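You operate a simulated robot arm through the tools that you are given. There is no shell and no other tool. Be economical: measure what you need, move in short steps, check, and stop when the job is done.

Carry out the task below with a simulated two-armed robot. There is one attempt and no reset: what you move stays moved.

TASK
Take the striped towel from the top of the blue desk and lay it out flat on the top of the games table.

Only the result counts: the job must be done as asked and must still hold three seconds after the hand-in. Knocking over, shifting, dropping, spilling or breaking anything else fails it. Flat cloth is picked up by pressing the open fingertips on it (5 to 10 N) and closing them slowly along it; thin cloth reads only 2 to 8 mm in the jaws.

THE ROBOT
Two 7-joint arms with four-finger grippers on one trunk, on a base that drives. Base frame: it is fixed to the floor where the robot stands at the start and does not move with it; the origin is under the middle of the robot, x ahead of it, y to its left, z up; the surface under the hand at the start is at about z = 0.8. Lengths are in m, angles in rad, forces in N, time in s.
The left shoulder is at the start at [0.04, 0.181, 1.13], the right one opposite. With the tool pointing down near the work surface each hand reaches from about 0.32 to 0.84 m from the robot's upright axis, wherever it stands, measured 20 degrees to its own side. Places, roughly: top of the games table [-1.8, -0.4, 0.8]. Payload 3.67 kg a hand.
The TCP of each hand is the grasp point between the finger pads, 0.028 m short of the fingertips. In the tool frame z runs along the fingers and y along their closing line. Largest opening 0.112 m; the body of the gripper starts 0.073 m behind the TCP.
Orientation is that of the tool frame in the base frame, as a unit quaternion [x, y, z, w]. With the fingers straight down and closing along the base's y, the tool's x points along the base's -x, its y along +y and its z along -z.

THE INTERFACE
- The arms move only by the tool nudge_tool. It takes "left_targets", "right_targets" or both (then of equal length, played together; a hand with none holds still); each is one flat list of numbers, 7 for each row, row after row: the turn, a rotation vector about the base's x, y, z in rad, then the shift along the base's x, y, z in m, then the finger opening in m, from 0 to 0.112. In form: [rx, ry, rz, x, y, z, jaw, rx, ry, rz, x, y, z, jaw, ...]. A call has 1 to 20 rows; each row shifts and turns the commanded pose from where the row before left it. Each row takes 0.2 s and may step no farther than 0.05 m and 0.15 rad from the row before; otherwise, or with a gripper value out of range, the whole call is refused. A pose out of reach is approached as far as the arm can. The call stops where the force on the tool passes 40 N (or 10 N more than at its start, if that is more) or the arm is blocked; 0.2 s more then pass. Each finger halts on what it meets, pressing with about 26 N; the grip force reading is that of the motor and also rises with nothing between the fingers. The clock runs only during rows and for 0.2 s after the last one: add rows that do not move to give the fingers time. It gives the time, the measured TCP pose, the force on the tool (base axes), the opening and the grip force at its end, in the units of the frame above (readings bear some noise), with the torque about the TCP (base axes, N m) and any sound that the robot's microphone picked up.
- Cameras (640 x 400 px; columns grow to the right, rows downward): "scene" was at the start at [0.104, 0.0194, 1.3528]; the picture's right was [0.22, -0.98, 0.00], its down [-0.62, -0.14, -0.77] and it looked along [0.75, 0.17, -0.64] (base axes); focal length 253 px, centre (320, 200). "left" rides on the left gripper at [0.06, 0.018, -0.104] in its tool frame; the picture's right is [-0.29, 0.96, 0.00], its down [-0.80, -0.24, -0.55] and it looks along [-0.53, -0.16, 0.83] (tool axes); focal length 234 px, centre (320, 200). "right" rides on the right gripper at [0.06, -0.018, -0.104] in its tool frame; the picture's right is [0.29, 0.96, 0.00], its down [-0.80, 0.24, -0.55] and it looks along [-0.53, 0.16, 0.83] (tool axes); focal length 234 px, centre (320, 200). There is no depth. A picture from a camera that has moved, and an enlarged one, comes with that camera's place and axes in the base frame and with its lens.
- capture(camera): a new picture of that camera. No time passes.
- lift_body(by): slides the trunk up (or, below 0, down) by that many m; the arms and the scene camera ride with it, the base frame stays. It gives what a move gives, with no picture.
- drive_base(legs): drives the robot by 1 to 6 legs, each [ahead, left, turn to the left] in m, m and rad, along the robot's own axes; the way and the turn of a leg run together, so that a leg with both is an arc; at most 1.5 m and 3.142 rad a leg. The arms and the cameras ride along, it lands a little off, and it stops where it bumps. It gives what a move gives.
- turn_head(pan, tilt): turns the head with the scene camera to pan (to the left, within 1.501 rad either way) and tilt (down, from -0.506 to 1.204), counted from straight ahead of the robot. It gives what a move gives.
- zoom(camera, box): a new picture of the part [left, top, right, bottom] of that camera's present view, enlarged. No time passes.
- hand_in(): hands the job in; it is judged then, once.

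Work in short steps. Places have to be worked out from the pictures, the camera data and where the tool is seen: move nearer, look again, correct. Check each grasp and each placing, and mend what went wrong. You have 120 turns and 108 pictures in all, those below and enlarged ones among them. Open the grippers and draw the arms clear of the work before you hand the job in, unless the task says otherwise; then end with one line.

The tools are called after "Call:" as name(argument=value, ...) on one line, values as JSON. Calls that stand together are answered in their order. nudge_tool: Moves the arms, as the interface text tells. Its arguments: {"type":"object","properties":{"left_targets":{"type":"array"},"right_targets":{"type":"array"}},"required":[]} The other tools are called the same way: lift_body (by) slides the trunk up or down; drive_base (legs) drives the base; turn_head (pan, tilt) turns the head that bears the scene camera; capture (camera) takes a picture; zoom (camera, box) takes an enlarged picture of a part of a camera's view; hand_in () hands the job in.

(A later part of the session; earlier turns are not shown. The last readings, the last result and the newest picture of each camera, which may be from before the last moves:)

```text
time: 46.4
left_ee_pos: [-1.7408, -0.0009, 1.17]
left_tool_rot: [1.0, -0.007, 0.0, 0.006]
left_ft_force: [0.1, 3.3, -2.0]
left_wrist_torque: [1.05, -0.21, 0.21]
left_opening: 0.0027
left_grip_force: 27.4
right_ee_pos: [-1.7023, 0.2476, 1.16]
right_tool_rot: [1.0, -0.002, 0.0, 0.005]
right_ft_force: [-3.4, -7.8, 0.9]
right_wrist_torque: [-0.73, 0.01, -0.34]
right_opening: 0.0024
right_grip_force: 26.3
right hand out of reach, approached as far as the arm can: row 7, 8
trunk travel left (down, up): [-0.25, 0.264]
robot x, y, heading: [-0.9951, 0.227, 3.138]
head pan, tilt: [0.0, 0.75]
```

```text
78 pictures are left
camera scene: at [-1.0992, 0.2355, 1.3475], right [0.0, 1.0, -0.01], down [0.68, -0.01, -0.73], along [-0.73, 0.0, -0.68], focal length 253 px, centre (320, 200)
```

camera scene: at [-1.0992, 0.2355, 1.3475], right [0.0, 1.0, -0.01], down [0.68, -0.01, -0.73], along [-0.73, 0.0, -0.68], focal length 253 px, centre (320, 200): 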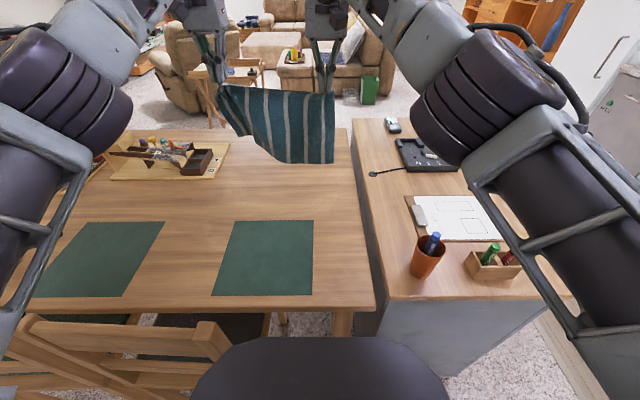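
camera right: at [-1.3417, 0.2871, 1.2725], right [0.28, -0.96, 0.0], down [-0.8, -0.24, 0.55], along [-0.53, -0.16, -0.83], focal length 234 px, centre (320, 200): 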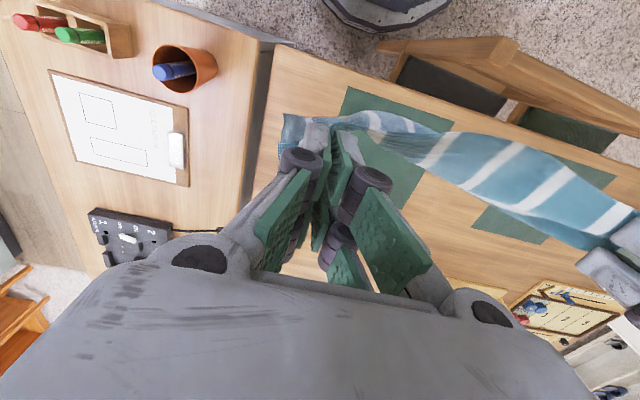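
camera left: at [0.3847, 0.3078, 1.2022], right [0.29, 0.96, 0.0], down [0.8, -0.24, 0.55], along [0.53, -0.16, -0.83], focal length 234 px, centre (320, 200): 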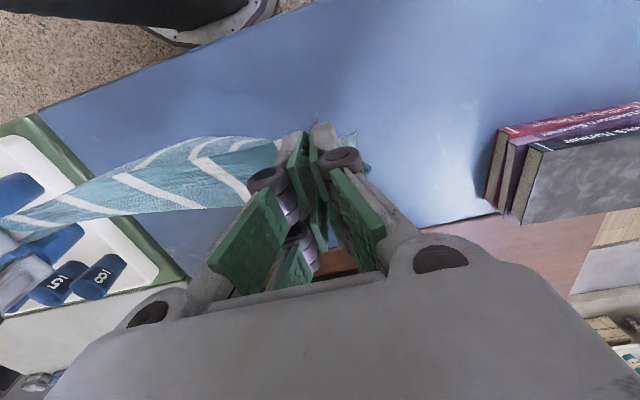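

The right arm ran short because the wrist is high; going lower will extend its reach. I'll lower both until the hem is just above the table (TCP z≈1.01).

Call:
nudge_tool(left_targets=[0, 0, 0, 0, 0, -0.03, 0, 0, 0, 0, 0, 0, -0.03, 0, 0, 0, 0, 0, 0, -0.03, 0, 0, 0, 0, 0, 0, -0.03, 0, 0, 0, 0, 0, 0, -0.03, 0, 0, 0, 0, 0, 0, 0, 0], right_targets=[0, 0, 0, 0, 0, -0.03, 0, 0, 0, 0, 0, 0, -0.03, 0, 0, 0, 0, 0, 0, -0.03, 0, 0, 0, 0, 0, 0, -0.03, 0, 0, 0, 0, 0, 0, -0.03, 0, 0, 0, 0, 0, 0, 0, 0])

Call:
capture(camera="scene")

```text
time: 47.8
left_ee_pos: [-1.7393, -0.0134, 1.0192]
left_tool_rot: [1.0, -0.002, -0.001, 0.0]
left_ft_force: [2.1, 13.8, -0.6]
left_wrist_torque: [0.38, -0.06, 0.28]
left_opening: 0.0028
left_grip_force: 25.6
right_ee_pos: [-1.6955, 0.2386, 1.0125]
right_tool_rot: [1.0, -0.002, -0.001, 0.0]
right_ft_force: [-2.9, -13.6, 0.6]
right_wrist_torque: [-0.36, 0.14, -0.37]
right_opening: 0.0021
right_grip_force: 25.7
trunk travel left (down, up): [-0.25, 0.264]
robot x, y, heading: [-0.9956, 0.2243, 3.136]
head pan, tilt: [0.0, 0.75]
```

```text
77 pictures are left
camera scene: at [-1.0966, 0.2248, 1.3478], right [0.0, 1.0, 0.0], down [0.68, 0.0, -0.73], along [-0.73, 0.0, -0.68], focal length 253 px, centre (320, 200)
```

scene: 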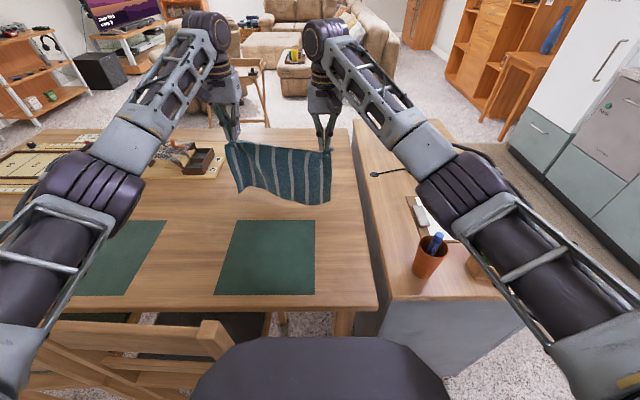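

The hands pulled apart slightly (14 N), and the right hand trails by 4 cm. I'll bring the right level with the left, slacken, and stretch both further forward.

Call:
nudge_tool(left_targets=[0, 0, 0, 0, 0, 0, 0, 0, 0, 0, 0, 0, 0, 0, 0, 0, 0, -0.02, 0, 0, 0, 0, 0, 0, -0.02, 0, 0, 0, 0, 0, 0, -0.02, 0, 0, 0], right_targets=[0, 0, 0, -0.02, -0.012, 0.003, 0, 0, 0, 0, -0.022, -0.012, 0.003, 0, 0, 0, 0, -0.02, 0, 0, 0, 0, 0, 0, -0.02, 0, 0, 0, 0, 0, 0, -0.02, 0, 0, 0])

```text
time: 49.0
left_ee_pos: [-1.7814, -0.0183, 1.0166]
left_tool_rot: [1.0, -0.003, 0.001, -0.001]
left_ft_force: [1.2, 4.1, -0.4]
left_wrist_torque: [0.12, -0.02, 0.08]
left_opening: 0.0021
left_grip_force: 25.2
left hand out of reach, approached as far as the arm can: row 5
right_ee_pos: [-1.7363, 0.2255, 1.0109]
right_tool_rot: [1.0, 0.0, 0.0, 0.0]
right_ft_force: [-1.6, -6.4, 0.1]
right_wrist_torque: [-0.14, 0.01, -0.08]
right_opening: 0.001
right_grip_force: 24.9
right hand out of reach, approached as far as the arm can: row 2, 3, 4, 5
trunk travel left (down, up): [-0.25, 0.264]
robot x, y, heading: [-0.9931, 0.2217, 3.139]
head pan, tilt: [0.0, 0.75]
```

The right arm's limit with the fingers vertical is x≈-1.736. I'll tilt both tools so that the fingers point forward (0.45 rad), which gains reach, then advance to x≈-1.82.

Call:
nudge_tool(left_targets=[0, 0.15, 0, 0, 0, 0, 0, 0, 0.15, 0, 0, 0, 0, 0, 0, 0.15, 0, 0, 0, 0, 0, 0, 0, 0, -0.01, 0, 0, 0, 0, 0, 0, -0.015, 0, 0, 0, 0, 0, 0, -0.015, 0, 0, 0], right_targets=[0, 0.15, 0, 0, -0.005, 0, 0, 0, 0.15, 0, 0, -0.005, 0, 0, 0, 0.15, 0, -0.015, 0, 0, 0, 0, 0, 0, -0.025, 0, 0.002, 0, 0, 0, 0, -0.025, 0, 0.002, 0, 0, 0, 0, -0.02, 0, 0.002, 0])

Call:
capture(camera="scene")

```text
time: 50.4
left_ee_pos: [-1.8191, -0.0173, 1.0181]
left_tool_rot: [0.975, -0.002, -0.224, 0.001]
left_ft_force: [-0.5, 0.3, -0.2]
left_wrist_torque: [0.0, 0.0, 0.0]
left_opening: 0.0
left_grip_force: 26.0
right_ee_pos: [-1.8219, 0.2171, 1.0176]
right_tool_rot: [0.975, -0.002, -0.222, 0.0]
right_ft_force: [0.2, -0.6, 1.4]
right_wrist_torque: [0.04, 0.01, -0.01]
right_opening: 0.0017
right_grip_force: 27.2
trunk travel left (down, up): [-0.25, 0.264]
robot x, y, heading: [-0.9923, 0.2249, 3.144]
head pan, tilt: [0.0, 0.75]
```

```text
76 pictures are left
camera scene: at [-1.097, 0.2246, 1.3478], right [0.0, 1.0, 0.0], down [0.68, 0.0, -0.73], along [-0.73, 0.0, -0.68], focal length 253 px, centre (320, 200)
```

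scene: 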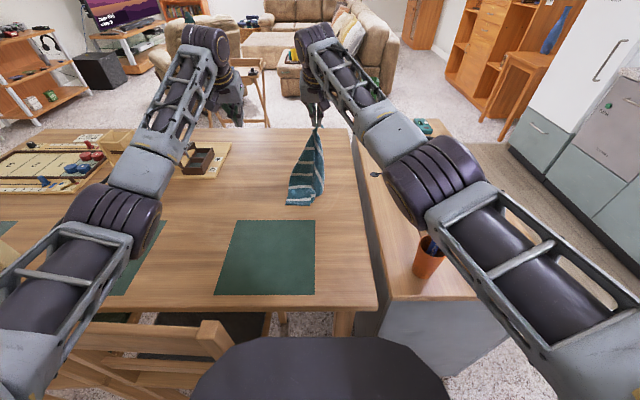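

The left corner slipped out; the towel now hangs from the right hand only. I'll look closely at how it hangs.

Call:
zoom(camera="scene", box=[240, 90, 380, 220])

Call:
capture(camera="right")

Call:
capture(camera="left")

```text
3.08 times, centred on (310, 155) of scene
camera zoom: at [-1.097, 0.2246, 1.3478], right [0.0, 1.0, 0.0], down [0.68, 0.0, -0.73], along [-0.73, 0.0, -0.68], focal length 780 px, centre (351, 338)
```

zoom: 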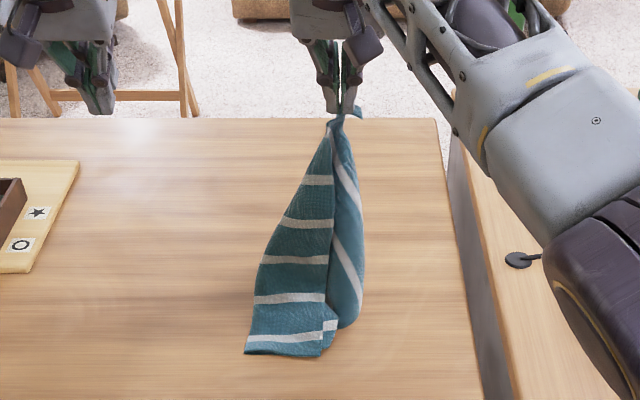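

```text
74 pictures are left
camera right: at [-1.7212, 0.2344, 1.0854], right [0.26, -0.96, -0.12], down [-0.48, -0.24, 0.85], along [-0.84, -0.16, -0.52], focal length 234 px, centre (320, 200)
```

right: 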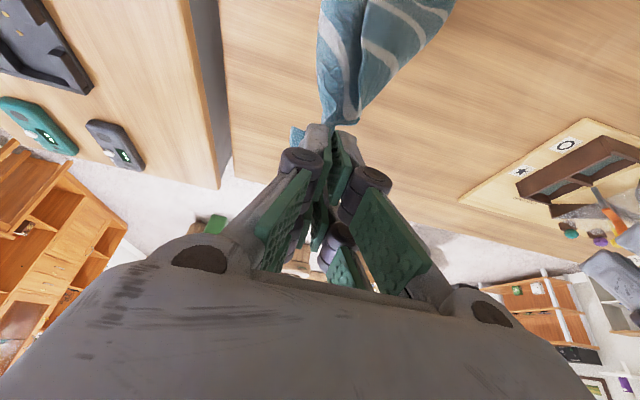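

```text
73 pictures are left
camera left: at [-1.721, -0.0369, 1.0851], right [-0.26, -0.96, 0.13], down [-0.48, 0.24, 0.85], along [-0.84, 0.16, -0.52], focal length 234 px, centre (320, 200)
```

left: 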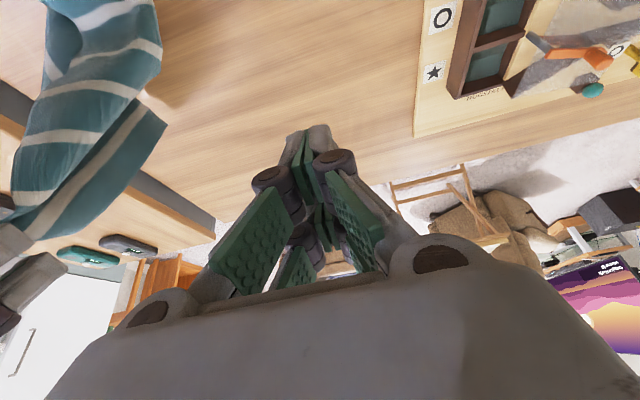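

The towel's free near-left corner seems to rest on the table around (-1.72, 0.11). I'll lower the right hand 10 cm while drifting right so that this corner lies on the table for the left hand to re-grasp.

Call:
nudge_tool(right_targets=[0, 0, 0, 0, 0.008, -0.02, 0, 0, 0, 0, 0, 0.008, -0.02, 0, 0, 0, 0, 0, 0.008, -0.02, 0, 0, 0, 0, 0, 0.008, -0.02, 0, 0, 0, 0, 0, 0.008, -0.02, 0, 0, 0, 0, 0, 0, 0, 0], left_targets=[0, 0, 0, 0, -0.01, 0, 0.03, 0, 0, 0, 0, -0.01, 0, 0.05, 0, 0, 0, 0, -0.01, 0, 0.05, 0, 0, 0, 0, 0, 0, 0.05, 0, 0, 0, 0, 0, 0, 0.05, 0, 0, 0, 0, 0, 0, 0.05])

Call:
zoom(camera="scene", box=[200, 90, 380, 220])

```text
time: 51.8
left_ee_pos: [-1.8195, -0.0483, 1.0177]
left_tool_rot: [0.975, -0.003, -0.223, 0.0]
left_ft_force: [-0.3, 0.4, 0.2]
left_wrist_torque: [0.03, -0.02, -0.04]
left_opening: 0.05
left_grip_force: 0.0
right_ee_pos: [-1.8208, 0.2564, 0.9194]
right_tool_rot: [0.975, -0.002, -0.223, 0.0]
right_ft_force: [0.5, -0.7, 0.3]
right_wrist_torque: [0.01, 0.06, -0.01]
right_opening: 0.0016
right_grip_force: 27.4
trunk travel left (down, up): [-0.25, 0.264]
robot x, y, heading: [-0.9961, 0.2231, 3.141]
head pan, tilt: [0.0, 0.75]
```

```text
3.08 times, centred on (290, 155) of scene
camera zoom: at [-1.0971, 0.2245, 1.3478], right [0.0, 1.0, 0.0], down [0.68, 0.0, -0.73], along [-0.73, 0.0, -0.68], focal length 780 px, centre (412, 338)
```

zoom: 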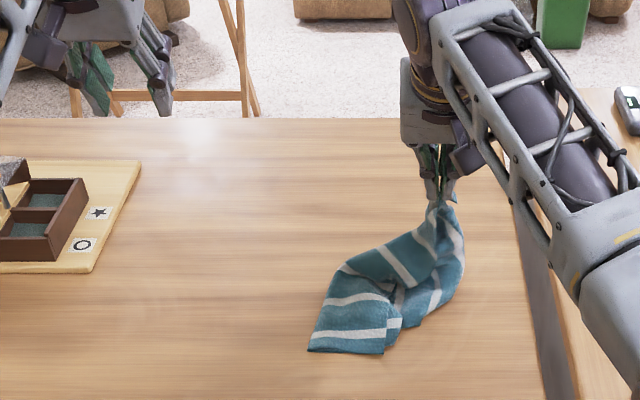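

The free corner B lies at about (-1.724, 0.108), with the body folded towards me. I'll move the right hand a bit further right and lower for room, and bring the left tool back to vertical.

Call:
nudge_tool(right_targets=[0, 0, 0, 0, 0.012, -0.012, 0, 0, 0, 0, 0, 0.012, -0.012, 0, 0, 0, 0, 0, 0.012, -0.012, 0, 0, 0, 0, 0, 0.01, -0.012, 0, 0, 0, 0, 0, 0, 0, 0], left_targets=[0, 0, 0, 0.025, 0, 0, 0.05, 0, 0, 0, 0.025, 0, 0, 0.05, 0, -0.15, 0, 0.02, 0, 0, 0.05, 0, -0.15, 0, 0, 0, -0.01, 0.05, 0, -0.15, 0, 0, 0, -0.01, 0.05])

Call:
zoom(camera="scene", box=[200, 90, 380, 220])

Call:
capture(camera="left")

```text
time: 53.0
left_ee_pos: [-1.7504, -0.047, 0.9966]
left_tool_rot: [1.0, -0.003, 0.0, 0.001]
left_ft_force: [1.5, -0.1, 0.1]
left_wrist_torque: [-0.02, 0.0, 0.0]
left_opening: 0.0497
left_grip_force: 0.1
right_ee_pos: [-1.8203, 0.3016, 0.871]
right_tool_rot: [0.975, -0.001, -0.222, 0.001]
right_ft_force: [-1.5, 0.9, -1.7]
right_wrist_torque: [-0.03, -0.01, 0.0]
right_opening: 0.0018
right_grip_force: 24.1
trunk travel left (down, up): [-0.25, 0.264]
robot x, y, heading: [-0.9958, 0.2223, 3.134]
head pan, tilt: [0.0, 0.75]
```

```text
3.08 times, centred on (290, 155) of scene
camera zoom: at [-1.0975, 0.225, 1.3477], right [0.0, 1.0, 0.0], down [0.68, 0.0, -0.73], along [-0.73, 0.0, -0.68], focal length 780 px, centre (412, 338)
```

zoom: 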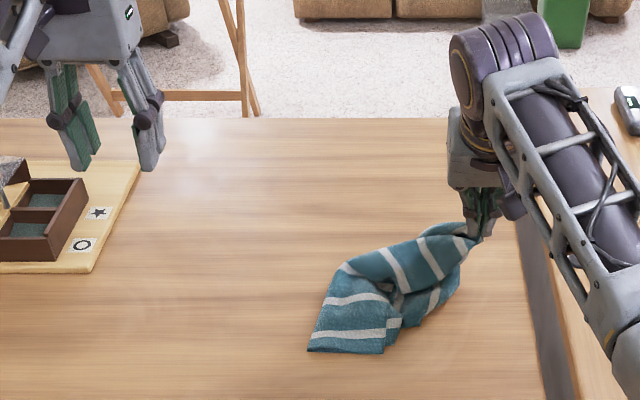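

```text
70 pictures are left
camera left: at [-1.6912, -0.0663, 1.1011], right [-0.29, -0.96, 0.0], down [-0.8, 0.24, 0.55], along [-0.53, 0.16, -0.83], focal length 234 px, centre (320, 200)
```

left: 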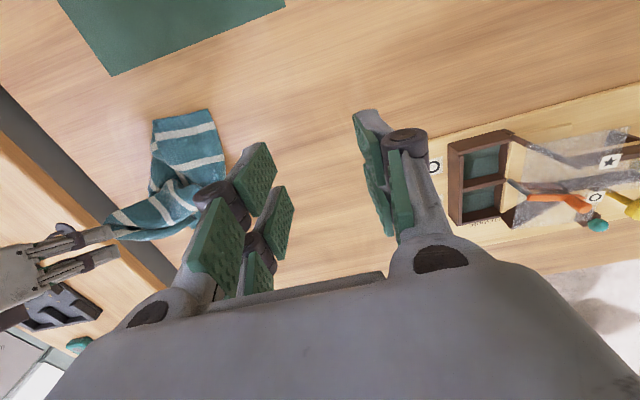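

Corner B is confirmed at (-1.72, 0.11) from the left camera too, with table z≈0.745. I'll bring the left hand over it with a 0.04 opening.

Call:
nudge_tool(left_targets=[0, 0, 0, 0.001, 0.036, -0.01, 0.04, 0, 0, 0, 0.001, 0.036, -0.02, 0.04, 0, 0, 0, 0.001, 0.036, -0.03, 0.04, 0, 0, 0, 0.001, 0.036, -0.035, 0.04, 0, 0, 0, 0.001, 0.037, -0.035, 0.04, 0, 0, 0, 0, 0, -0.035, 0.04, 0, 0, 0, 0, 0, -0.032, 0.04])

Call:
capture(camera="left")

```text
refused: row 4 steps farther than a row can; nothing moved
```

```text
69 pictures are left
camera left: at [-1.6912, -0.0663, 1.1011], right [-0.29, -0.96, 0.0], down [-0.8, 0.24, 0.55], along [-0.53, 0.16, -0.83], focal length 234 px, centre (320, 200)
```

left: 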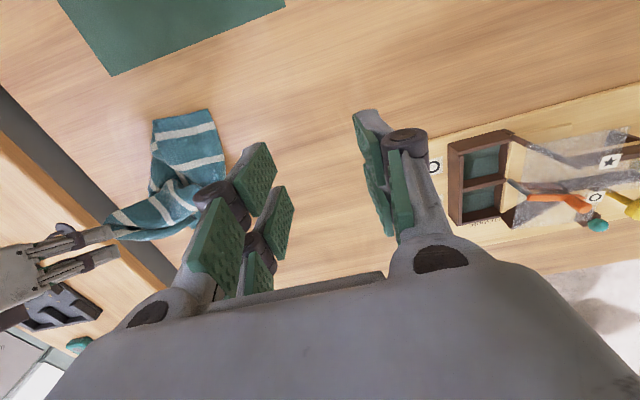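

A row was too long, so I'll use smaller rows.

Call:
nudge_tool(left_targets=[0, 0, 0, 0.001, 0.036, -0.02, 0.04, 0, 0, 0, 0.001, 0.036, -0.02, 0.04, 0, 0, 0, 0.001, 0.036, -0.02, 0.04, 0, 0, 0, 0.001, 0.036, -0.02, 0.04, 0, 0, 0, 0.001, 0.037, -0.02, 0.04, 0, 0, 0, 0, 0, -0.03, 0.04, 0, 0, 0, 0, 0, -0.03, 0.04, 0, 0, 0, 0, 0, -0.03, 0.04])

Call:
capture(camera="left")

```text
time: 54.8
left_ee_pos: [-1.7464, 0.1343, 0.8061]
left_tool_rot: [1.0, -0.003, 0.0, 0.001]
left_ft_force: [0.2, 1.4, -0.1]
left_wrist_torque: [-0.03, 0.01, 0.0]
left_opening: 0.04
left_grip_force: 0.1
right_ee_pos: [-1.8213, 0.3025, 0.8694]
right_tool_rot: [0.975, -0.001, -0.223, 0.0]
right_ft_force: [1.1, 0.1, 1.6]
right_wrist_torque: [-0.01, 0.03, 0.03]
right_opening: 0.0013
right_grip_force: 26.5
trunk travel left (down, up): [-0.25, 0.264]
robot x, y, heading: [-0.9905, 0.224, 3.136]
head pan, tilt: [0.0, 0.75]
```

```text
68 pictures are left
camera left: at [-1.6864, 0.1144, 0.91], right [-0.29, -0.96, 0.0], down [-0.8, 0.24, 0.55], along [-0.53, 0.16, -0.83], focal length 234 px, centre (320, 200)
```

left: 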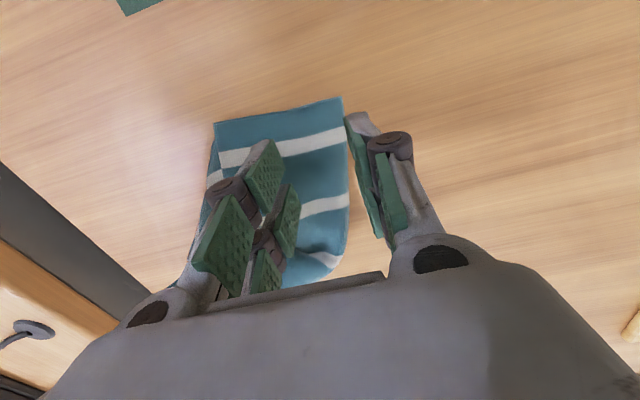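

Nearly aligned; I'll shift 7 mm right so that both fingers sit on the cloth, and descend close to contact.

Call:
nudge_tool(left_targets=[0, 0, 0, 0.002, 0.007, -0.012, 0.04, 0, 0, 0, 0, 0, -0.01, 0.04, 0, 0, 0, 0, 0, -0.004, 0.04, 0, 0, 0, 0, 0, -0.003, 0.04])

```text
time: 55.8
left_ee_pos: [-1.7437, 0.1414, 0.7802]
left_tool_rot: [1.0, -0.002, -0.002, -0.001]
left_ft_force: [0.3, -0.5, 8.9]
left_wrist_torque: [0.23, 0.11, -0.02]
left_opening: 0.0409
left_grip_force: 0.1
right_ee_pos: [-1.8202, 0.3018, 0.8709]
right_tool_rot: [0.974, -0.002, -0.225, 0.0]
right_ft_force: [-0.4, -0.9, -1.0]
right_wrist_torque: [0.01, 0.0, -0.02]
right_opening: 0.003
right_grip_force: 27.9
trunk travel left (down, up): [-0.25, 0.264]
robot x, y, heading: [-0.9955, 0.2255, 3.139]
head pan, tilt: [0.0, 0.75]
```

Pressing with 9 N now; I'll close slowly.

Call:
nudge_tool(left_targets=[0, 0, 0, 0, 0, 0, 0.036, 0, 0, 0, 0, 0, 0, 0.032, 0, 0, 0, 0, 0, 0, 0.028, 0, 0, 0, 0, 0, 0, 0.024, 0, 0, 0, 0, 0, 0, 0.02, 0, 0, 0, 0, 0, 0, 0.016, 0, 0, 0, 0, 0, 0, 0.012, 0, 0, 0, 0, 0, 0, 0.008, 0, 0, 0, 0, 0, 0, 0.004, 0, 0, 0, 0, 0, 0, 0, 0, 0, 0, 0, 0, 0, 0, 0, 0, 0, 0, 0, 0, 0])

Call:
capture(camera="left")

```text
time: 58.4
left_ee_pos: [-1.7416, 0.1412, 0.7787]
left_tool_rot: [1.0, -0.003, 0.0, 0.0]
left_ft_force: [1.3, 2.5, 10.2]
left_wrist_torque: [0.12, 0.13, -0.06]
left_opening: 0.0028
left_grip_force: 24.2
right_ee_pos: [-1.8199, 0.3013, 0.8717]
right_tool_rot: [0.974, -0.002, -0.225, 0.0]
right_ft_force: [0.0, 0.8, -0.6]
right_wrist_torque: [-0.04, 0.01, 0.0]
right_opening: 0.0032
right_grip_force: 24.9
trunk travel left (down, up): [-0.25, 0.264]
robot x, y, heading: [-0.9973, 0.2213, 3.137]
head pan, tilt: [0.0, 0.75]
```

```text
67 pictures are left
camera left: at [-1.6826, 0.1215, 0.883], right [-0.29, -0.96, 0.0], down [-0.8, 0.24, 0.55], along [-0.53, 0.16, -0.83], focal length 234 px, centre (320, 200)
```

left: 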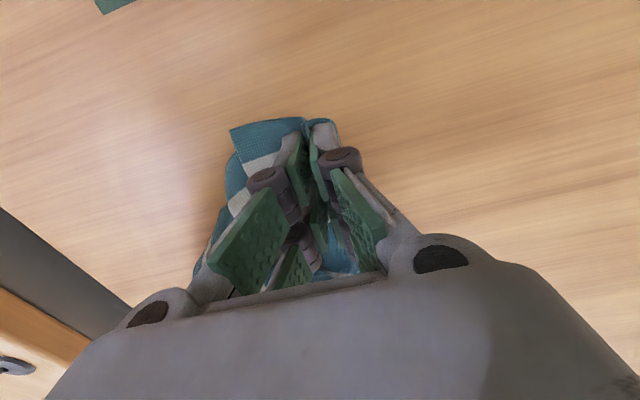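

Held. I'll lift both hands together to about 1.02, keeping 0.215 m between them, with no tension.

Call:
nudge_tool(left_targets=[0, 0, 0, 0, -0.012, 0.03, 0, 0, 0, 0, 0, -0.012, 0.03, 0, 0, 0, 0, 0, -0.012, 0.03, 0, 0, 0, 0, 0, -0.012, 0.03, 0, 0, 0, 0, 0, -0.012, 0.03, 0, 0, 0, 0, 0, -0.012, 0.03, 0, 0, 0, 0, 0, -0.012, 0.03, 0, 0, 0, 0, 0, -0.012, 0.03, 0], right_targets=[0, 0, 0, 0.008, -0.005, 0.019, 0, 0, 0, 0, 0.008, -0.005, 0.019, 0, 0, 0, 0, 0.008, -0.005, 0.019, 0, 0, 0, 0, 0.008, -0.005, 0.019, 0, 0, 0, 0, 0.008, -0.005, 0.019, 0, 0, 0, 0, 0.008, -0.005, 0.019, 0, 0, 0, 0, 0.008, -0.005, 0.019, 0, 0, 0, 0, 0.008, -0.005, 0.019, 0])

Call:
zoom(camera="scene", box=[200, 90, 380, 220])

```text
time: 60.2
left_ee_pos: [-1.7423, 0.045, 1.0207]
left_tool_rot: [1.0, -0.002, 0.0, 0.0]
left_ft_force: [0.1, 1.4, 0.4]
left_wrist_torque: [0.04, 0.01, 0.0]
left_opening: 0.0032
left_grip_force: 27.6
right_ee_pos: [-1.7565, 0.2616, 1.025]
right_tool_rot: [0.974, -0.001, -0.225, 0.0]
right_ft_force: [0.5, 0.1, 1.1]
right_wrist_torque: [-0.03, 0.0, 0.0]
right_opening: 0.0014
right_grip_force: 23.5
trunk travel left (down, up): [-0.25, 0.264]
robot x, y, heading: [-0.9968, 0.2228, 3.132]
head pan, tilt: [0.0, 0.75]
```

```text
3.08 times, centred on (290, 155) of scene
camera zoom: at [-1.096, 0.2246, 1.3479], right [0.0, 1.0, 0.0], down [0.68, 0.0, -0.73], along [-0.73, 0.0, -0.68], focal length 780 px, centre (412, 338)
```

zoom: 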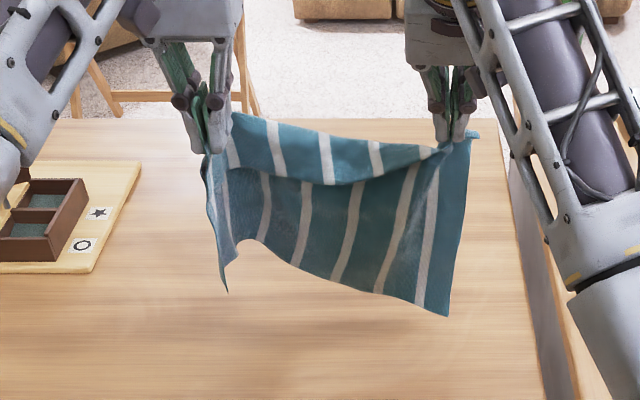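

Both corners are held again. The body hangs on my side, so I'll lay it by setting the bottom hem down near x≈-1.63 and moving the hands away while lowering. First I'll tilt the left hand to match, pull back to x≈-1.66 and spread gently.

Call:
nudge_tool(left_targets=[0, 0.15, 0, 0.0165, -0.011, 0, 0, 0, 0.15, 0, 0.0165, -0.011, 0, 0, 0, 0.15, 0, 0.0165, -0.011, 0, 0, 0, 0, 0, 0.0165, -0.011, 0, 0, 0, 0, 0, 0.0165, -0.011, 0, 0, 0, 0, 0, 0, 0, 0, 0, 0, 0, 0, 0, 0, 0, 0], right_targets=[0, 0, 0, 0.0193, -0.0073, 0, 0, 0, 0, 0, 0.0193, -0.0073, 0, 0, 0, 0, 0, 0.0193, -0.0073, 0, 0, 0, 0, 0, 0.0193, -0.0073, 0, 0, 0, 0, 0, 0.0193, -0.0073, 0, 0, 0, 0, 0, 0, 0, 0, 0, 0, 0, 0, 0, 0, 0, 0])

Call:
zoom(camera="scene", box=[200, 110, 380, 240])

```text
time: 61.8
left_ee_pos: [-1.6594, -0.0112, 1.0177]
left_tool_rot: [0.975, -0.003, -0.223, 0.0]
left_ft_force: [0.2, -0.1, -0.2]
left_wrist_torque: [-0.01, -0.02, 0.0]
left_opening: 0.003
left_grip_force: 27.6
right_ee_pos: [-1.6605, 0.2256, 1.023]
right_tool_rot: [0.975, -0.002, -0.224, 0.0]
right_ft_force: [-0.5, 0.0, -0.3]
right_wrist_torque: [0.04, -0.01, -0.02]
right_opening: 0.0033
right_grip_force: 26.4
trunk travel left (down, up): [-0.25, 0.264]
robot x, y, heading: [-0.9921, 0.2237, 3.139]
head pan, tilt: [0.0, 0.75]
```

```text
3.08 times, centred on (290, 175) of scene
camera zoom: at [-1.0969, 0.2245, 1.3478], right [0.0, 1.0, 0.0], down [0.68, 0.0, -0.73], along [-0.73, 0.0, -0.68], focal length 780 px, centre (412, 277)
```

zoom: 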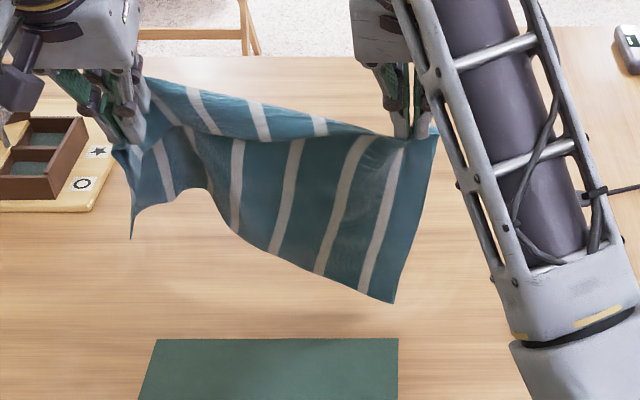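

Good hang with no tension yet. I'll spread the left hand 1.5 cm and let it settle.

Call:
nudge_tool(left_targets=[0, 0, 0, 0, -0.008, 0, 0, 0, 0, 0, 0, -0.007, 0, 0, 0, 0, 0, 0, 0, 0, 0, 0, 0, 0, 0, 0, 0, 0, 0, 0, 0, 0, 0, 0, 0, 0, 0, 0, 0, 0, 0, 0])

Call:
zoom(camera="scene", box=[200, 110, 380, 240])

```text
time: 63.2
left_ee_pos: [-1.6608, -0.0254, 1.0182]
left_tool_rot: [0.975, -0.002, -0.223, 0.0]
left_ft_force: [2.2, 2.2, 0.7]
left_wrist_torque: [-0.02, 0.01, -0.09]
left_opening: 0.0027
left_grip_force: 27.9
right_ee_pos: [-1.6603, 0.2252, 1.0218]
right_tool_rot: [0.975, -0.001, -0.223, 0.0]
right_ft_force: [0.0, -3.0, -0.2]
right_wrist_torque: [-0.1, 0.02, -0.04]
right_opening: 0.0015
right_grip_force: 23.0
trunk travel left (down, up): [-0.25, 0.264]
robot x, y, heading: [-0.9941, 0.2248, 3.137]
head pan, tilt: [0.0, 0.75]
```

```text
3.08 times, centred on (290, 175) of scene
camera zoom: at [-1.0973, 0.2247, 1.3477], right [0.0, 1.0, 0.0], down [0.68, 0.0, -0.73], along [-0.73, 0.0, -0.68], focal length 780 px, centre (412, 277)
```

zoom: 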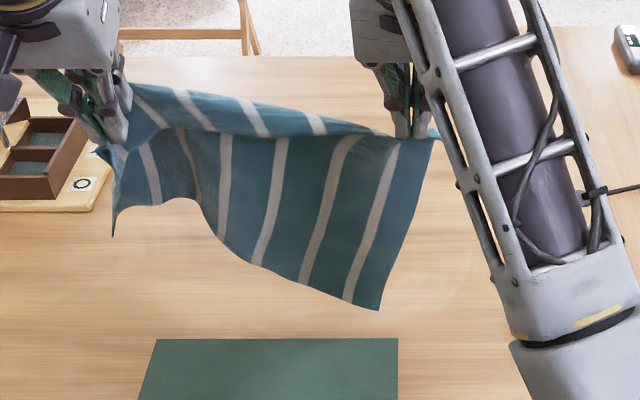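

Just taut at 2–3 N. Now the laying arc: a slight pull back and down to set the hem, then forward and down.

Call:
nudge_tool(left_targets=[0, 0, 0, 0.01, 0.001, -0.0225, 0, 0, 0, 0, 0.01, 0.001, -0.0225, 0, 0, 0, 0, -0.026, 0, -0.002, 0, 0, 0, 0, -0.026, 0, -0.005, 0, 0, 0, 0, -0.024, 0, -0.009, 0, 0, 0, 0, -0.024, 0, -0.011, 0, 0, 0, 0, -0.0205, 0, -0.016, 0, 0, 0, 0, -0.0205, 0, -0.016, 0, 0, 0, 0, -0.016, 0, -0.0205, 0, 0, 0, 0, -0.016, 0, -0.0205, 0, 0, 0, 0, -0.01, 0, -0.024, 0, 0, 0, 0, -0.01, 0, -0.024, 0], right_targets=[0, 0, 0, 0.01, 0, -0.0225, 0, 0, 0, 0, 0.01, 0, -0.0225, 0, 0, 0, 0, -0.026, 0, -0.002, 0, 0, 0, 0, -0.026, 0, -0.005, 0, 0, 0, 0, -0.024, 0, -0.009, 0, 0, 0, 0, -0.024, 0, -0.011, 0, 0, 0, 0, -0.0205, 0, -0.016, 0, 0, 0, 0, -0.0205, 0, -0.016, 0, 0, 0, 0, -0.016, 0, -0.0205, 0, 0, 0, 0, -0.016, 0, -0.0205, 0, 0, 0, 0, -0.01, 0, -0.024, 0, 0, 0, 0, -0.01, 0, -0.024, 0])

Call:
zoom(camera="scene", box=[200, 110, 380, 240])

```text
time: 65.8
left_ee_pos: [-1.8346, -0.0236, 0.8243]
left_tool_rot: [0.975, -0.002, -0.222, 0.001]
left_ft_force: [-0.3, 1.0, -0.6]
left_wrist_torque: [0.0, -0.03, -0.08]
left_opening: 0.0031
left_grip_force: 24.8
right_ee_pos: [-1.8323, 0.2267, 0.8291]
right_tool_rot: [0.975, -0.002, -0.223, 0.001]
right_ft_force: [0.0, -1.6, 1.1]
right_wrist_torque: [-0.03, 0.05, -0.04]
right_opening: 0.0017
right_grip_force: 25.9
trunk travel left (down, up): [-0.25, 0.264]
robot x, y, heading: [-0.9947, 0.2233, 3.14]
head pan, tilt: [0.0, 0.75]
```

```text
3.08 times, centred on (290, 175) of scene
camera zoom: at [-1.0978, 0.2245, 1.3477], right [0.0, 1.0, 0.0], down [0.68, 0.0, -0.73], along [-0.73, 0.0, -0.68], focal length 780 px, centre (412, 277)
```

zoom: 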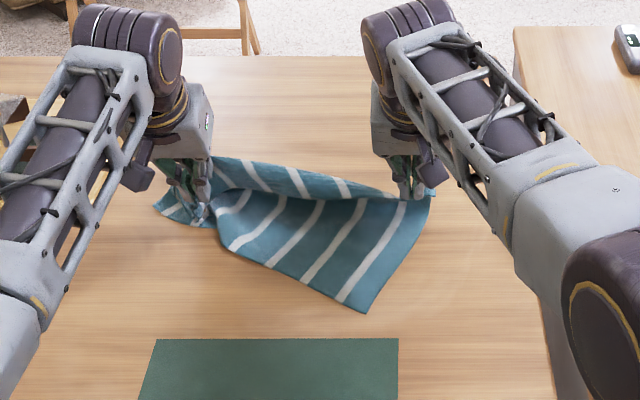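

Laid well on the right, with a twist on the left. I'll lower the remaining 4.5 cm, then open and retreat up a little to look.

Call:
nudge_tool(left_targets=[0, 0, 0, -0.003, 0, -0.02, 0, 0, 0, 0, 0, 0, -0.018, 0, 0, 0, 0, 0, 0, -0.004, 0, 0, 0, 0, 0, 0, 0, 0.02, 0, 0, 0, 0, 0, 0, 0.03, 0, 0, 0, 0, 0, 0.0, 0.03, 0, 0, 0, 0.02, 0, 0.04, 0.03, 0, 0, 0, 0.02, 0, 0.04, 0.03, 0, 0, 0, 0.02, -0.02, 0.04, 0.03], right_targets=[0, 0, 0, -0.003, 0, -0.02, 0, 0, 0, 0, 0, 0, -0.018, 0, 0, 0, 0, 0, 0, -0.008, 0, 0, 0, 0, 0, 0, 0, 0.02, 0, 0, 0, 0, 0, 0, 0.03, 0, 0, 0, 0, 0, 0.0, 0.03, 0, 0, 0, 0.02, 0, 0.04, 0.03, 0, 0, 0, 0.02, 0, 0.04, 0.03, 0, 0, 0, 0.02, 0.02, 0.04, 0.03])

Call:
zoom(camera="scene", box=[200, 110, 380, 240])

Call:
capture(camera="left")

Call:
capture(camera="right")

```text
time: 67.3
left_ee_pos: [-1.8294, -0.0232, 0.7872]
left_tool_rot: [0.976, -0.002, -0.219, 0.001]
left_ft_force: [-0.3, 0.2, 0.0]
left_wrist_torque: [0.03, -0.01, 0.02]
left_opening: 0.0048
left_grip_force: 5.8
right_ee_pos: [-1.8182, 0.2318, 0.7859]
right_tool_rot: [0.977, 0.0, -0.212, -0.006]
right_ft_force: [1.9, -1.0, 7.7]
right_wrist_torque: [-0.16, -0.15, -0.02]
right_opening: 0.0312
right_grip_force: 0.1
right hand out of reach, approached as far as the arm can: row 1, 3
trunk travel left (down, up): [-0.25, 0.264]
robot x, y, heading: [-0.9903, 0.2243, 3.137]
head pan, tilt: [0.0, 0.75]
stopped in row 7 (right hand): the force on the tool passed its limit at 58 N (the readings are from after the stop); the commanded pose is now the measured one
```

```text
3.08 times, centred on (290, 175) of scene
camera zoom: at [-1.0967, 0.2246, 1.3476], right [0.0, 1.0, 0.0], down [0.68, 0.0, -0.73], along [-0.73, 0.0, -0.68], focal length 780 px, centre (412, 277)
```

zoom: 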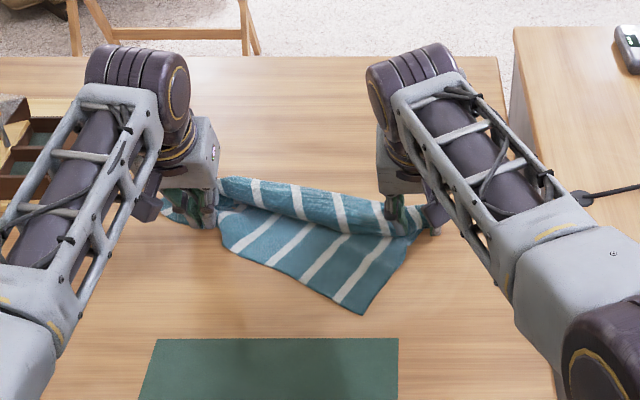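

```text
61 pictures are left
camera left: at [-1.7316, -0.0418, 0.8558], right [-0.26, -0.96, 0.13], down [-0.48, 0.24, 0.84], along [-0.83, 0.16, -0.53], focal length 234 px, centre (320, 200)
```

left: 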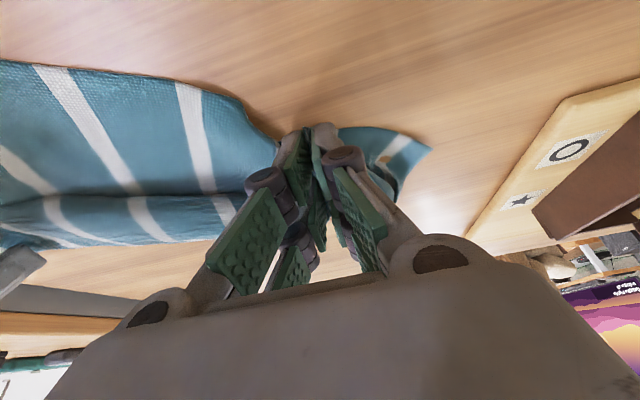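

```text
60 pictures are left
camera right: at [-1.7198, 0.2494, 0.8558], right [0.26, -0.96, -0.13], down [-0.5, -0.25, 0.83], along [-0.83, -0.15, -0.54], focal length 234 px, centre (320, 200)
```

right: 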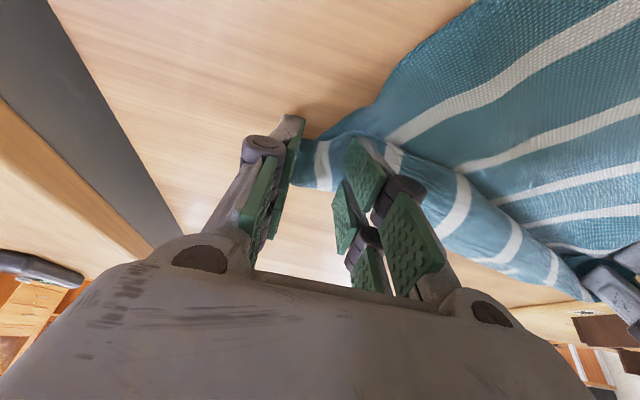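

The right hand released; the left is barely open. I'll open the left, then raise both gently and pull back.

Call:
nudge_tool(left_targets=[0, 0, 0, 0, 0, 0.001, 0.03, 0, 0, 0, 0, 0, 0, 0.03, 0, 0, 0, 0, 0, 0.01, 0.03, 0, 0, 0, 0, 0, 0.02, 0.03, 0, 0, 0, 0, 0, 0.03, 0.03, 0, 0, 0, 0.02, -0.02, 0.03, 0.03, 0, 0, 0, 0.03, -0.02, 0.02, 0.03, 0, 0, 0, 0.03, -0.02, 0.02, 0.03], right_targets=[0, 0, 0, 0, 0, 0.001, 0.03, 0, 0, 0, 0, 0, 0, 0.03, 0, 0, 0, 0, 0, 0.01, 0.03, 0, 0, 0, 0, 0, 0.02, 0.03, 0, 0, 0, 0, 0, 0.03, 0.03, 0, 0, 0, 0.02, 0.0, 0.03, 0.03, 0, 0, 0, 0.03, 0.02, 0.02, 0.03, 0, 0, 0, 0.03, 0.02, 0.02, 0.03])

Call:
capture(camera="scene")

Call:
zoom(camera="scene", box=[200, 110, 380, 240])

```text
time: 69.1
left_ee_pos: [-1.7491, -0.0822, 0.9205]
left_tool_rot: [0.976, -0.002, -0.22, 0.0]
left_ft_force: [0.5, -0.7, 0.0]
left_wrist_torque: [-0.03, 0.03, 0.01]
left_opening: 0.03
left_grip_force: 0.0
right_ee_pos: [-1.7377, 0.2724, 0.9162]
right_tool_rot: [0.977, 0.0, -0.211, -0.009]
right_ft_force: [0.3, -0.4, 0.1]
right_wrist_torque: [-0.02, 0.0, 0.0]
right_opening: 0.0299
right_grip_force: 0.0
trunk travel left (down, up): [-0.25, 0.264]
robot x, y, heading: [-0.9982, 0.2196, 3.138]
head pan, tilt: [0.0, 0.75]
```

```text
59 pictures are left
camera scene: at [-1.0955, 0.2243, 1.3479], right [0.0, 1.0, 0.0], down [0.68, 0.0, -0.73], along [-0.73, 0.0, -0.68], focal length 253 px, centre (320, 200)
```

scene: 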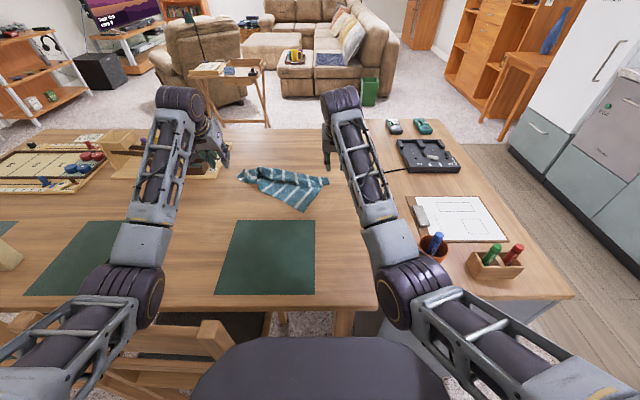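

```text
3.08 times, centred on (290, 175) of scene
camera zoom: at [-1.0955, 0.2243, 1.3479], right [0.0, 1.0, 0.0], down [0.68, 0.0, -0.73], along [-0.73, 0.0, -0.68], focal length 780 px, centre (412, 277)
```

zoom: 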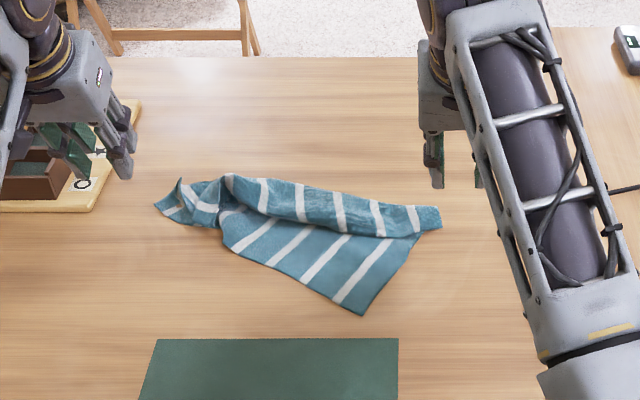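

Released. The towel lies with the far part doubled and the left end twisted. I'll move the hands aside and enlarge more to understand the layers.

Call:
nudge_tool(left_targets=[0, 0, 0, 0.03, -0.02, 0.03, 0.03, 0, 0, 0, 0.03, -0.02, 0.02, 0.03, 0, -0.15, 0, 0.02, 0, 0.02, 0.03, 0, -0.15, 0, 0, 0, 0.0, 0.03, 0, -0.15, 0, 0, 0, 0.0, 0.03], right_targets=[0, 0, 0, 0.03, 0.02, 0.03, 0.03, 0, 0, 0, 0.03, 0.02, 0.02, 0.03, 0, -0.15, 0, 0.02, 0, 0.02, 0.03, 0, -0.15, 0, 0, 0, 0.0, 0.03, 0, -0.15, 0, 0, 0, 0.0, 0.03])

Call:
zoom(camera="scene", box=[230, 155, 340, 220])

Call:
capture(camera="left")

Call:
capture(camera="right")

```text
time: 70.3
left_ee_pos: [-1.6696, -0.1235, 0.9889]
left_tool_rot: [1.0, -0.001, 0.005, 0.0]
left_ft_force: [0.1, -0.6, -0.3]
left_wrist_torque: [0.0, -0.04, 0.0]
left_opening: 0.0302
left_grip_force: 0.0
right_ee_pos: [-1.7178, 0.3058, 0.9505]
right_tool_rot: [1.0, 0.002, 0.013, -0.006]
right_ft_force: [-0.3, -0.3, -0.7]
right_wrist_torque: [-0.02, -0.01, 0.0]
right_opening: 0.0301
right_grip_force: 0.1
right hand out of reach, approached as far as the arm can: row 3, 4, 5
trunk travel left (down, up): [-0.25, 0.264]
robot x, y, heading: [-0.9971, 0.2263, 3.137]
head pan, tilt: [0.0, 0.75]
```

```text
5.82 times, centred on (285, 188) of scene
camera zoom: at [-1.0975, 0.2246, 1.3476], right [0.0, 1.0, 0.0], down [0.68, 0.0, -0.73], along [-0.73, 0.0, -0.68], focal length 1474 px, centre (524, 273)
```

zoom: 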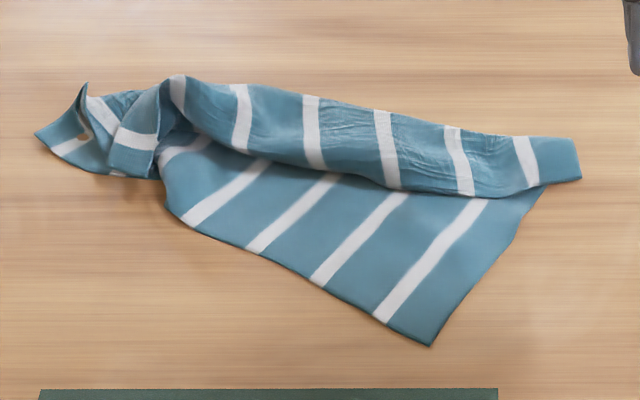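

```text
56 pictures are left
camera left: at [-1.6108, -0.1431, 1.0932], right [-0.29, -0.96, 0.0], down [-0.8, 0.24, 0.55], along [-0.52, 0.16, -0.84], focal length 234 px, centre (320, 200)
```

left: 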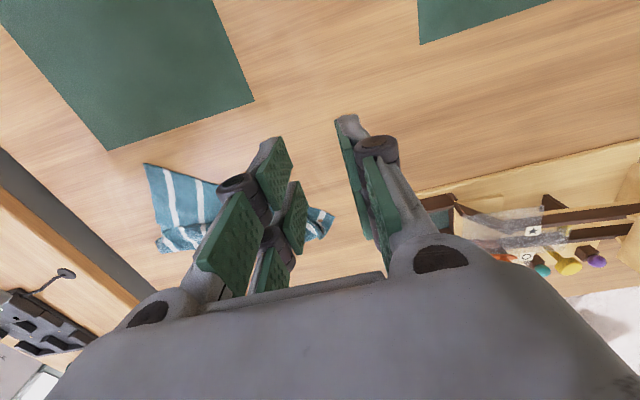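

```text
55 pictures are left
camera right: at [-1.6595, 0.3229, 1.056], right [0.29, -0.96, 0.0], down [-0.81, -0.25, 0.53], along [-0.51, -0.15, -0.85], focal length 234 px, centre (320, 200)
```

right: 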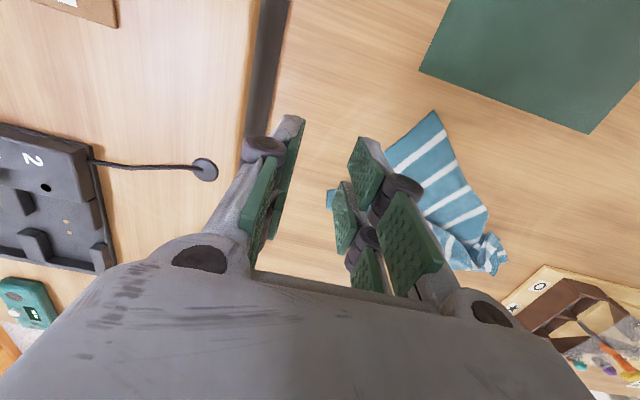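

The towel has a Z-fold along its far part and a twist at the left end. I'll pinch the flat near corner C (-1.69, 0.168) with the right hand and draw it towards me to open the fold.

Call:
nudge_tool(right_targets=[0, 0, 0, 0.002, -0.028, -0.03, 0.04, 0, 0, 0, 0.002, -0.028, -0.03, 0.04, 0, 0, 0, 0.002, -0.028, -0.03, 0.04, 0, 0, 0, 0.001, -0.028, -0.03, 0.04, 0, 0, 0, 0, -0.028, -0.025, 0.04])

Call:
capture(camera="right")

```text
time: 71.5
left_ee_pos: [-1.6695, -0.1219, 0.9883]
left_tool_rot: [1.0, -0.003, 0.005, 0.001]
left_ft_force: [0.3, 0.7, -0.2]
left_wrist_torque: [-0.03, 0.03, 0.0]
left_opening: 0.0299
left_grip_force: 0.1
right_ee_pos: [-1.7054, 0.1706, 0.8053]
right_tool_rot: [1.0, 0.001, 0.012, -0.007]
right_ft_force: [-0.2, -0.6, 0.1]
right_wrist_torque: [0.02, -0.01, -0.01]
right_opening: 0.0403
right_grip_force: 0.0
right hand out of reach, approached as far as the arm can: row 5
trunk travel left (down, up): [-0.25, 0.264]
robot x, y, heading: [-0.9954, 0.2237, 3.138]
head pan, tilt: [0.0, 0.75]
```

```text
54 pictures are left
camera right: at [-1.6477, 0.1876, 0.9108], right [0.29, -0.96, -0.01], down [-0.81, -0.25, 0.53], along [-0.51, -0.15, -0.85], focal length 234 px, centre (320, 200)
```

right: 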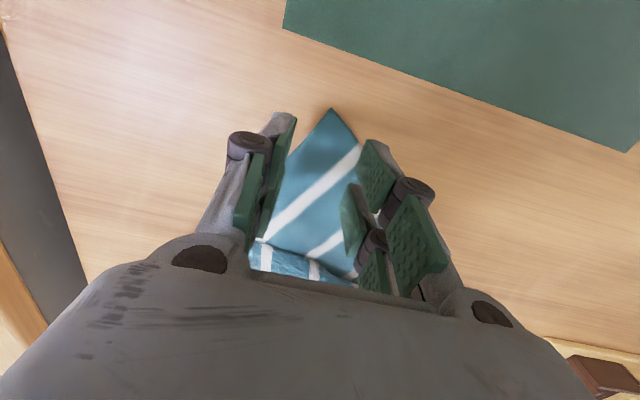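

C is between the fingers, ahead of them. I'll narrow to 0.03 and press down.

Call:
nudge_tool(right_targets=[0, 0, 0, 0, -0.002, -0.012, 0.03, 0, 0, 0, 0, 0, -0.01, 0.03, 0, 0, 0, 0, 0, -0.004, 0.03])

```text
time: 72.3
left_ee_pos: [-1.6699, -0.1223, 0.9885]
left_tool_rot: [1.0, -0.003, 0.005, -0.001]
left_ft_force: [0.5, 0.4, 0.4]
left_wrist_torque: [0.0, 0.0, -0.02]
left_opening: 0.0301
left_grip_force: 0.0
right_ee_pos: [-1.7047, 0.1742, 0.7836]
right_tool_rot: [1.0, 0.002, 0.012, -0.006]
right_ft_force: [-0.2, 0.6, 0.3]
right_wrist_torque: [0.04, -0.03, 0.02]
right_opening: 0.0302
right_grip_force: 0.1
right hand out of reach, approached as far as the arm can: row 1
trunk travel left (down, up): [-0.25, 0.264]
robot x, y, heading: [-0.9936, 0.2249, 3.135]
head pan, tilt: [0.0, 0.75]
```

Call:
nudge_tool(right_targets=[0, 0, 0, 0.001, 0, -0.003, 0.03, 0, 0, 0, 0, 0, -0.002, 0.03])

```text
time: 72.9
left_ee_pos: [-1.6686, -0.123, 0.9903]
left_tool_rot: [1.0, -0.003, 0.004, 0.0]
left_ft_force: [-0.7, 0.3, -0.5]
left_wrist_torque: [0.0, -0.04, 0.02]
left_opening: 0.0301
left_grip_force: 0.1
right_ee_pos: [-1.7031, 0.1731, 0.7808]
right_tool_rot: [1.0, 0.001, 0.012, -0.007]
right_ft_force: [0.6, 0.5, 4.7]
right_wrist_torque: [-0.06, 0.06, 0.01]
right_opening: 0.0301
right_grip_force: 0.1
trunk travel left (down, up): [-0.25, 0.264]
robot x, y, heading: [-0.9922, 0.2235, 3.138]
head pan, tilt: [0.0, 0.75]
```

Contact at 4.7 N. I'll press 1 mm more, close slowly, then lift 2 cm and pull 6 cm towards me.

Call:
nudge_tool(right_targets=[0, 0, 0, 0, 0, -0.001, 0.03, 0, 0, 0, 0, 0, 0, 0.026, 0, 0, 0, 0, 0, 0, 0.022, 0, 0, 0, 0, 0, 0, 0.018, 0, 0, 0, 0, 0, 0, 0.014, 0, 0, 0, 0, 0, 0, 0.01, 0, 0, 0, 0, 0, 0, 0.006, 0, 0, 0, 0, 0, 0, 0.002, 0, 0, 0, 0, 0, 0, 0, 0, 0, 0, 0, 0, 0, 0, 0, 0, 0, 0.005, 0, 0.01, 0, 0, 0, 0, 0.015, 0, 0.01, 0, 0, 0, 0, 0.02, 0, 0, 0, 0, 0, 0, 0.02, 0, 0, 0])

Call:
zoom(camera="scene", box=[220, 140, 350, 225])

```text
time: 75.9
left_ee_pos: [-1.6686, -0.1217, 0.9891]
left_tool_rot: [1.0, -0.003, 0.003, 0.0]
left_ft_force: [-0.1, 0.5, -0.3]
left_wrist_torque: [0.01, 0.02, -0.02]
left_opening: 0.0298
left_grip_force: 0.1
right_ee_pos: [-1.6452, 0.1731, 0.7974]
right_tool_rot: [1.0, 0.001, 0.012, -0.007]
right_ft_force: [-0.9, 0.2, 0.0]
right_wrist_torque: [0.04, 0.01, -0.02]
right_opening: 0.0024
right_grip_force: 26.2
trunk travel left (down, up): [-0.25, 0.264]
robot x, y, heading: [-0.9979, 0.2226, 3.14]
head pan, tilt: [0.0, 0.75]
```

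```text
4.71 times, centred on (285, 182) of scene
camera zoom: at [-1.0969, 0.2248, 1.3478], right [0.0, 1.0, 0.0], down [0.68, 0.0, -0.73], along [-0.73, 0.0, -0.68], focal length 1192 px, centre (485, 282)
```

zoom: 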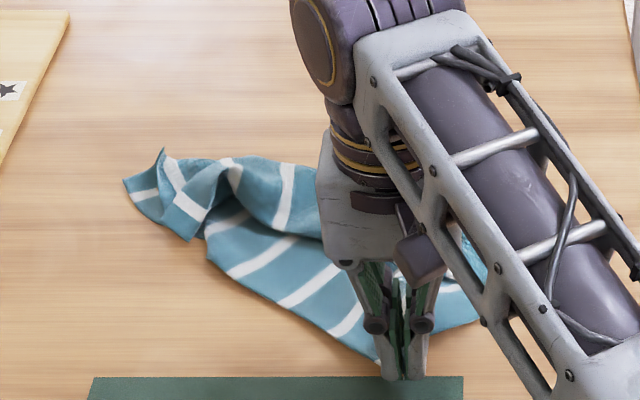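

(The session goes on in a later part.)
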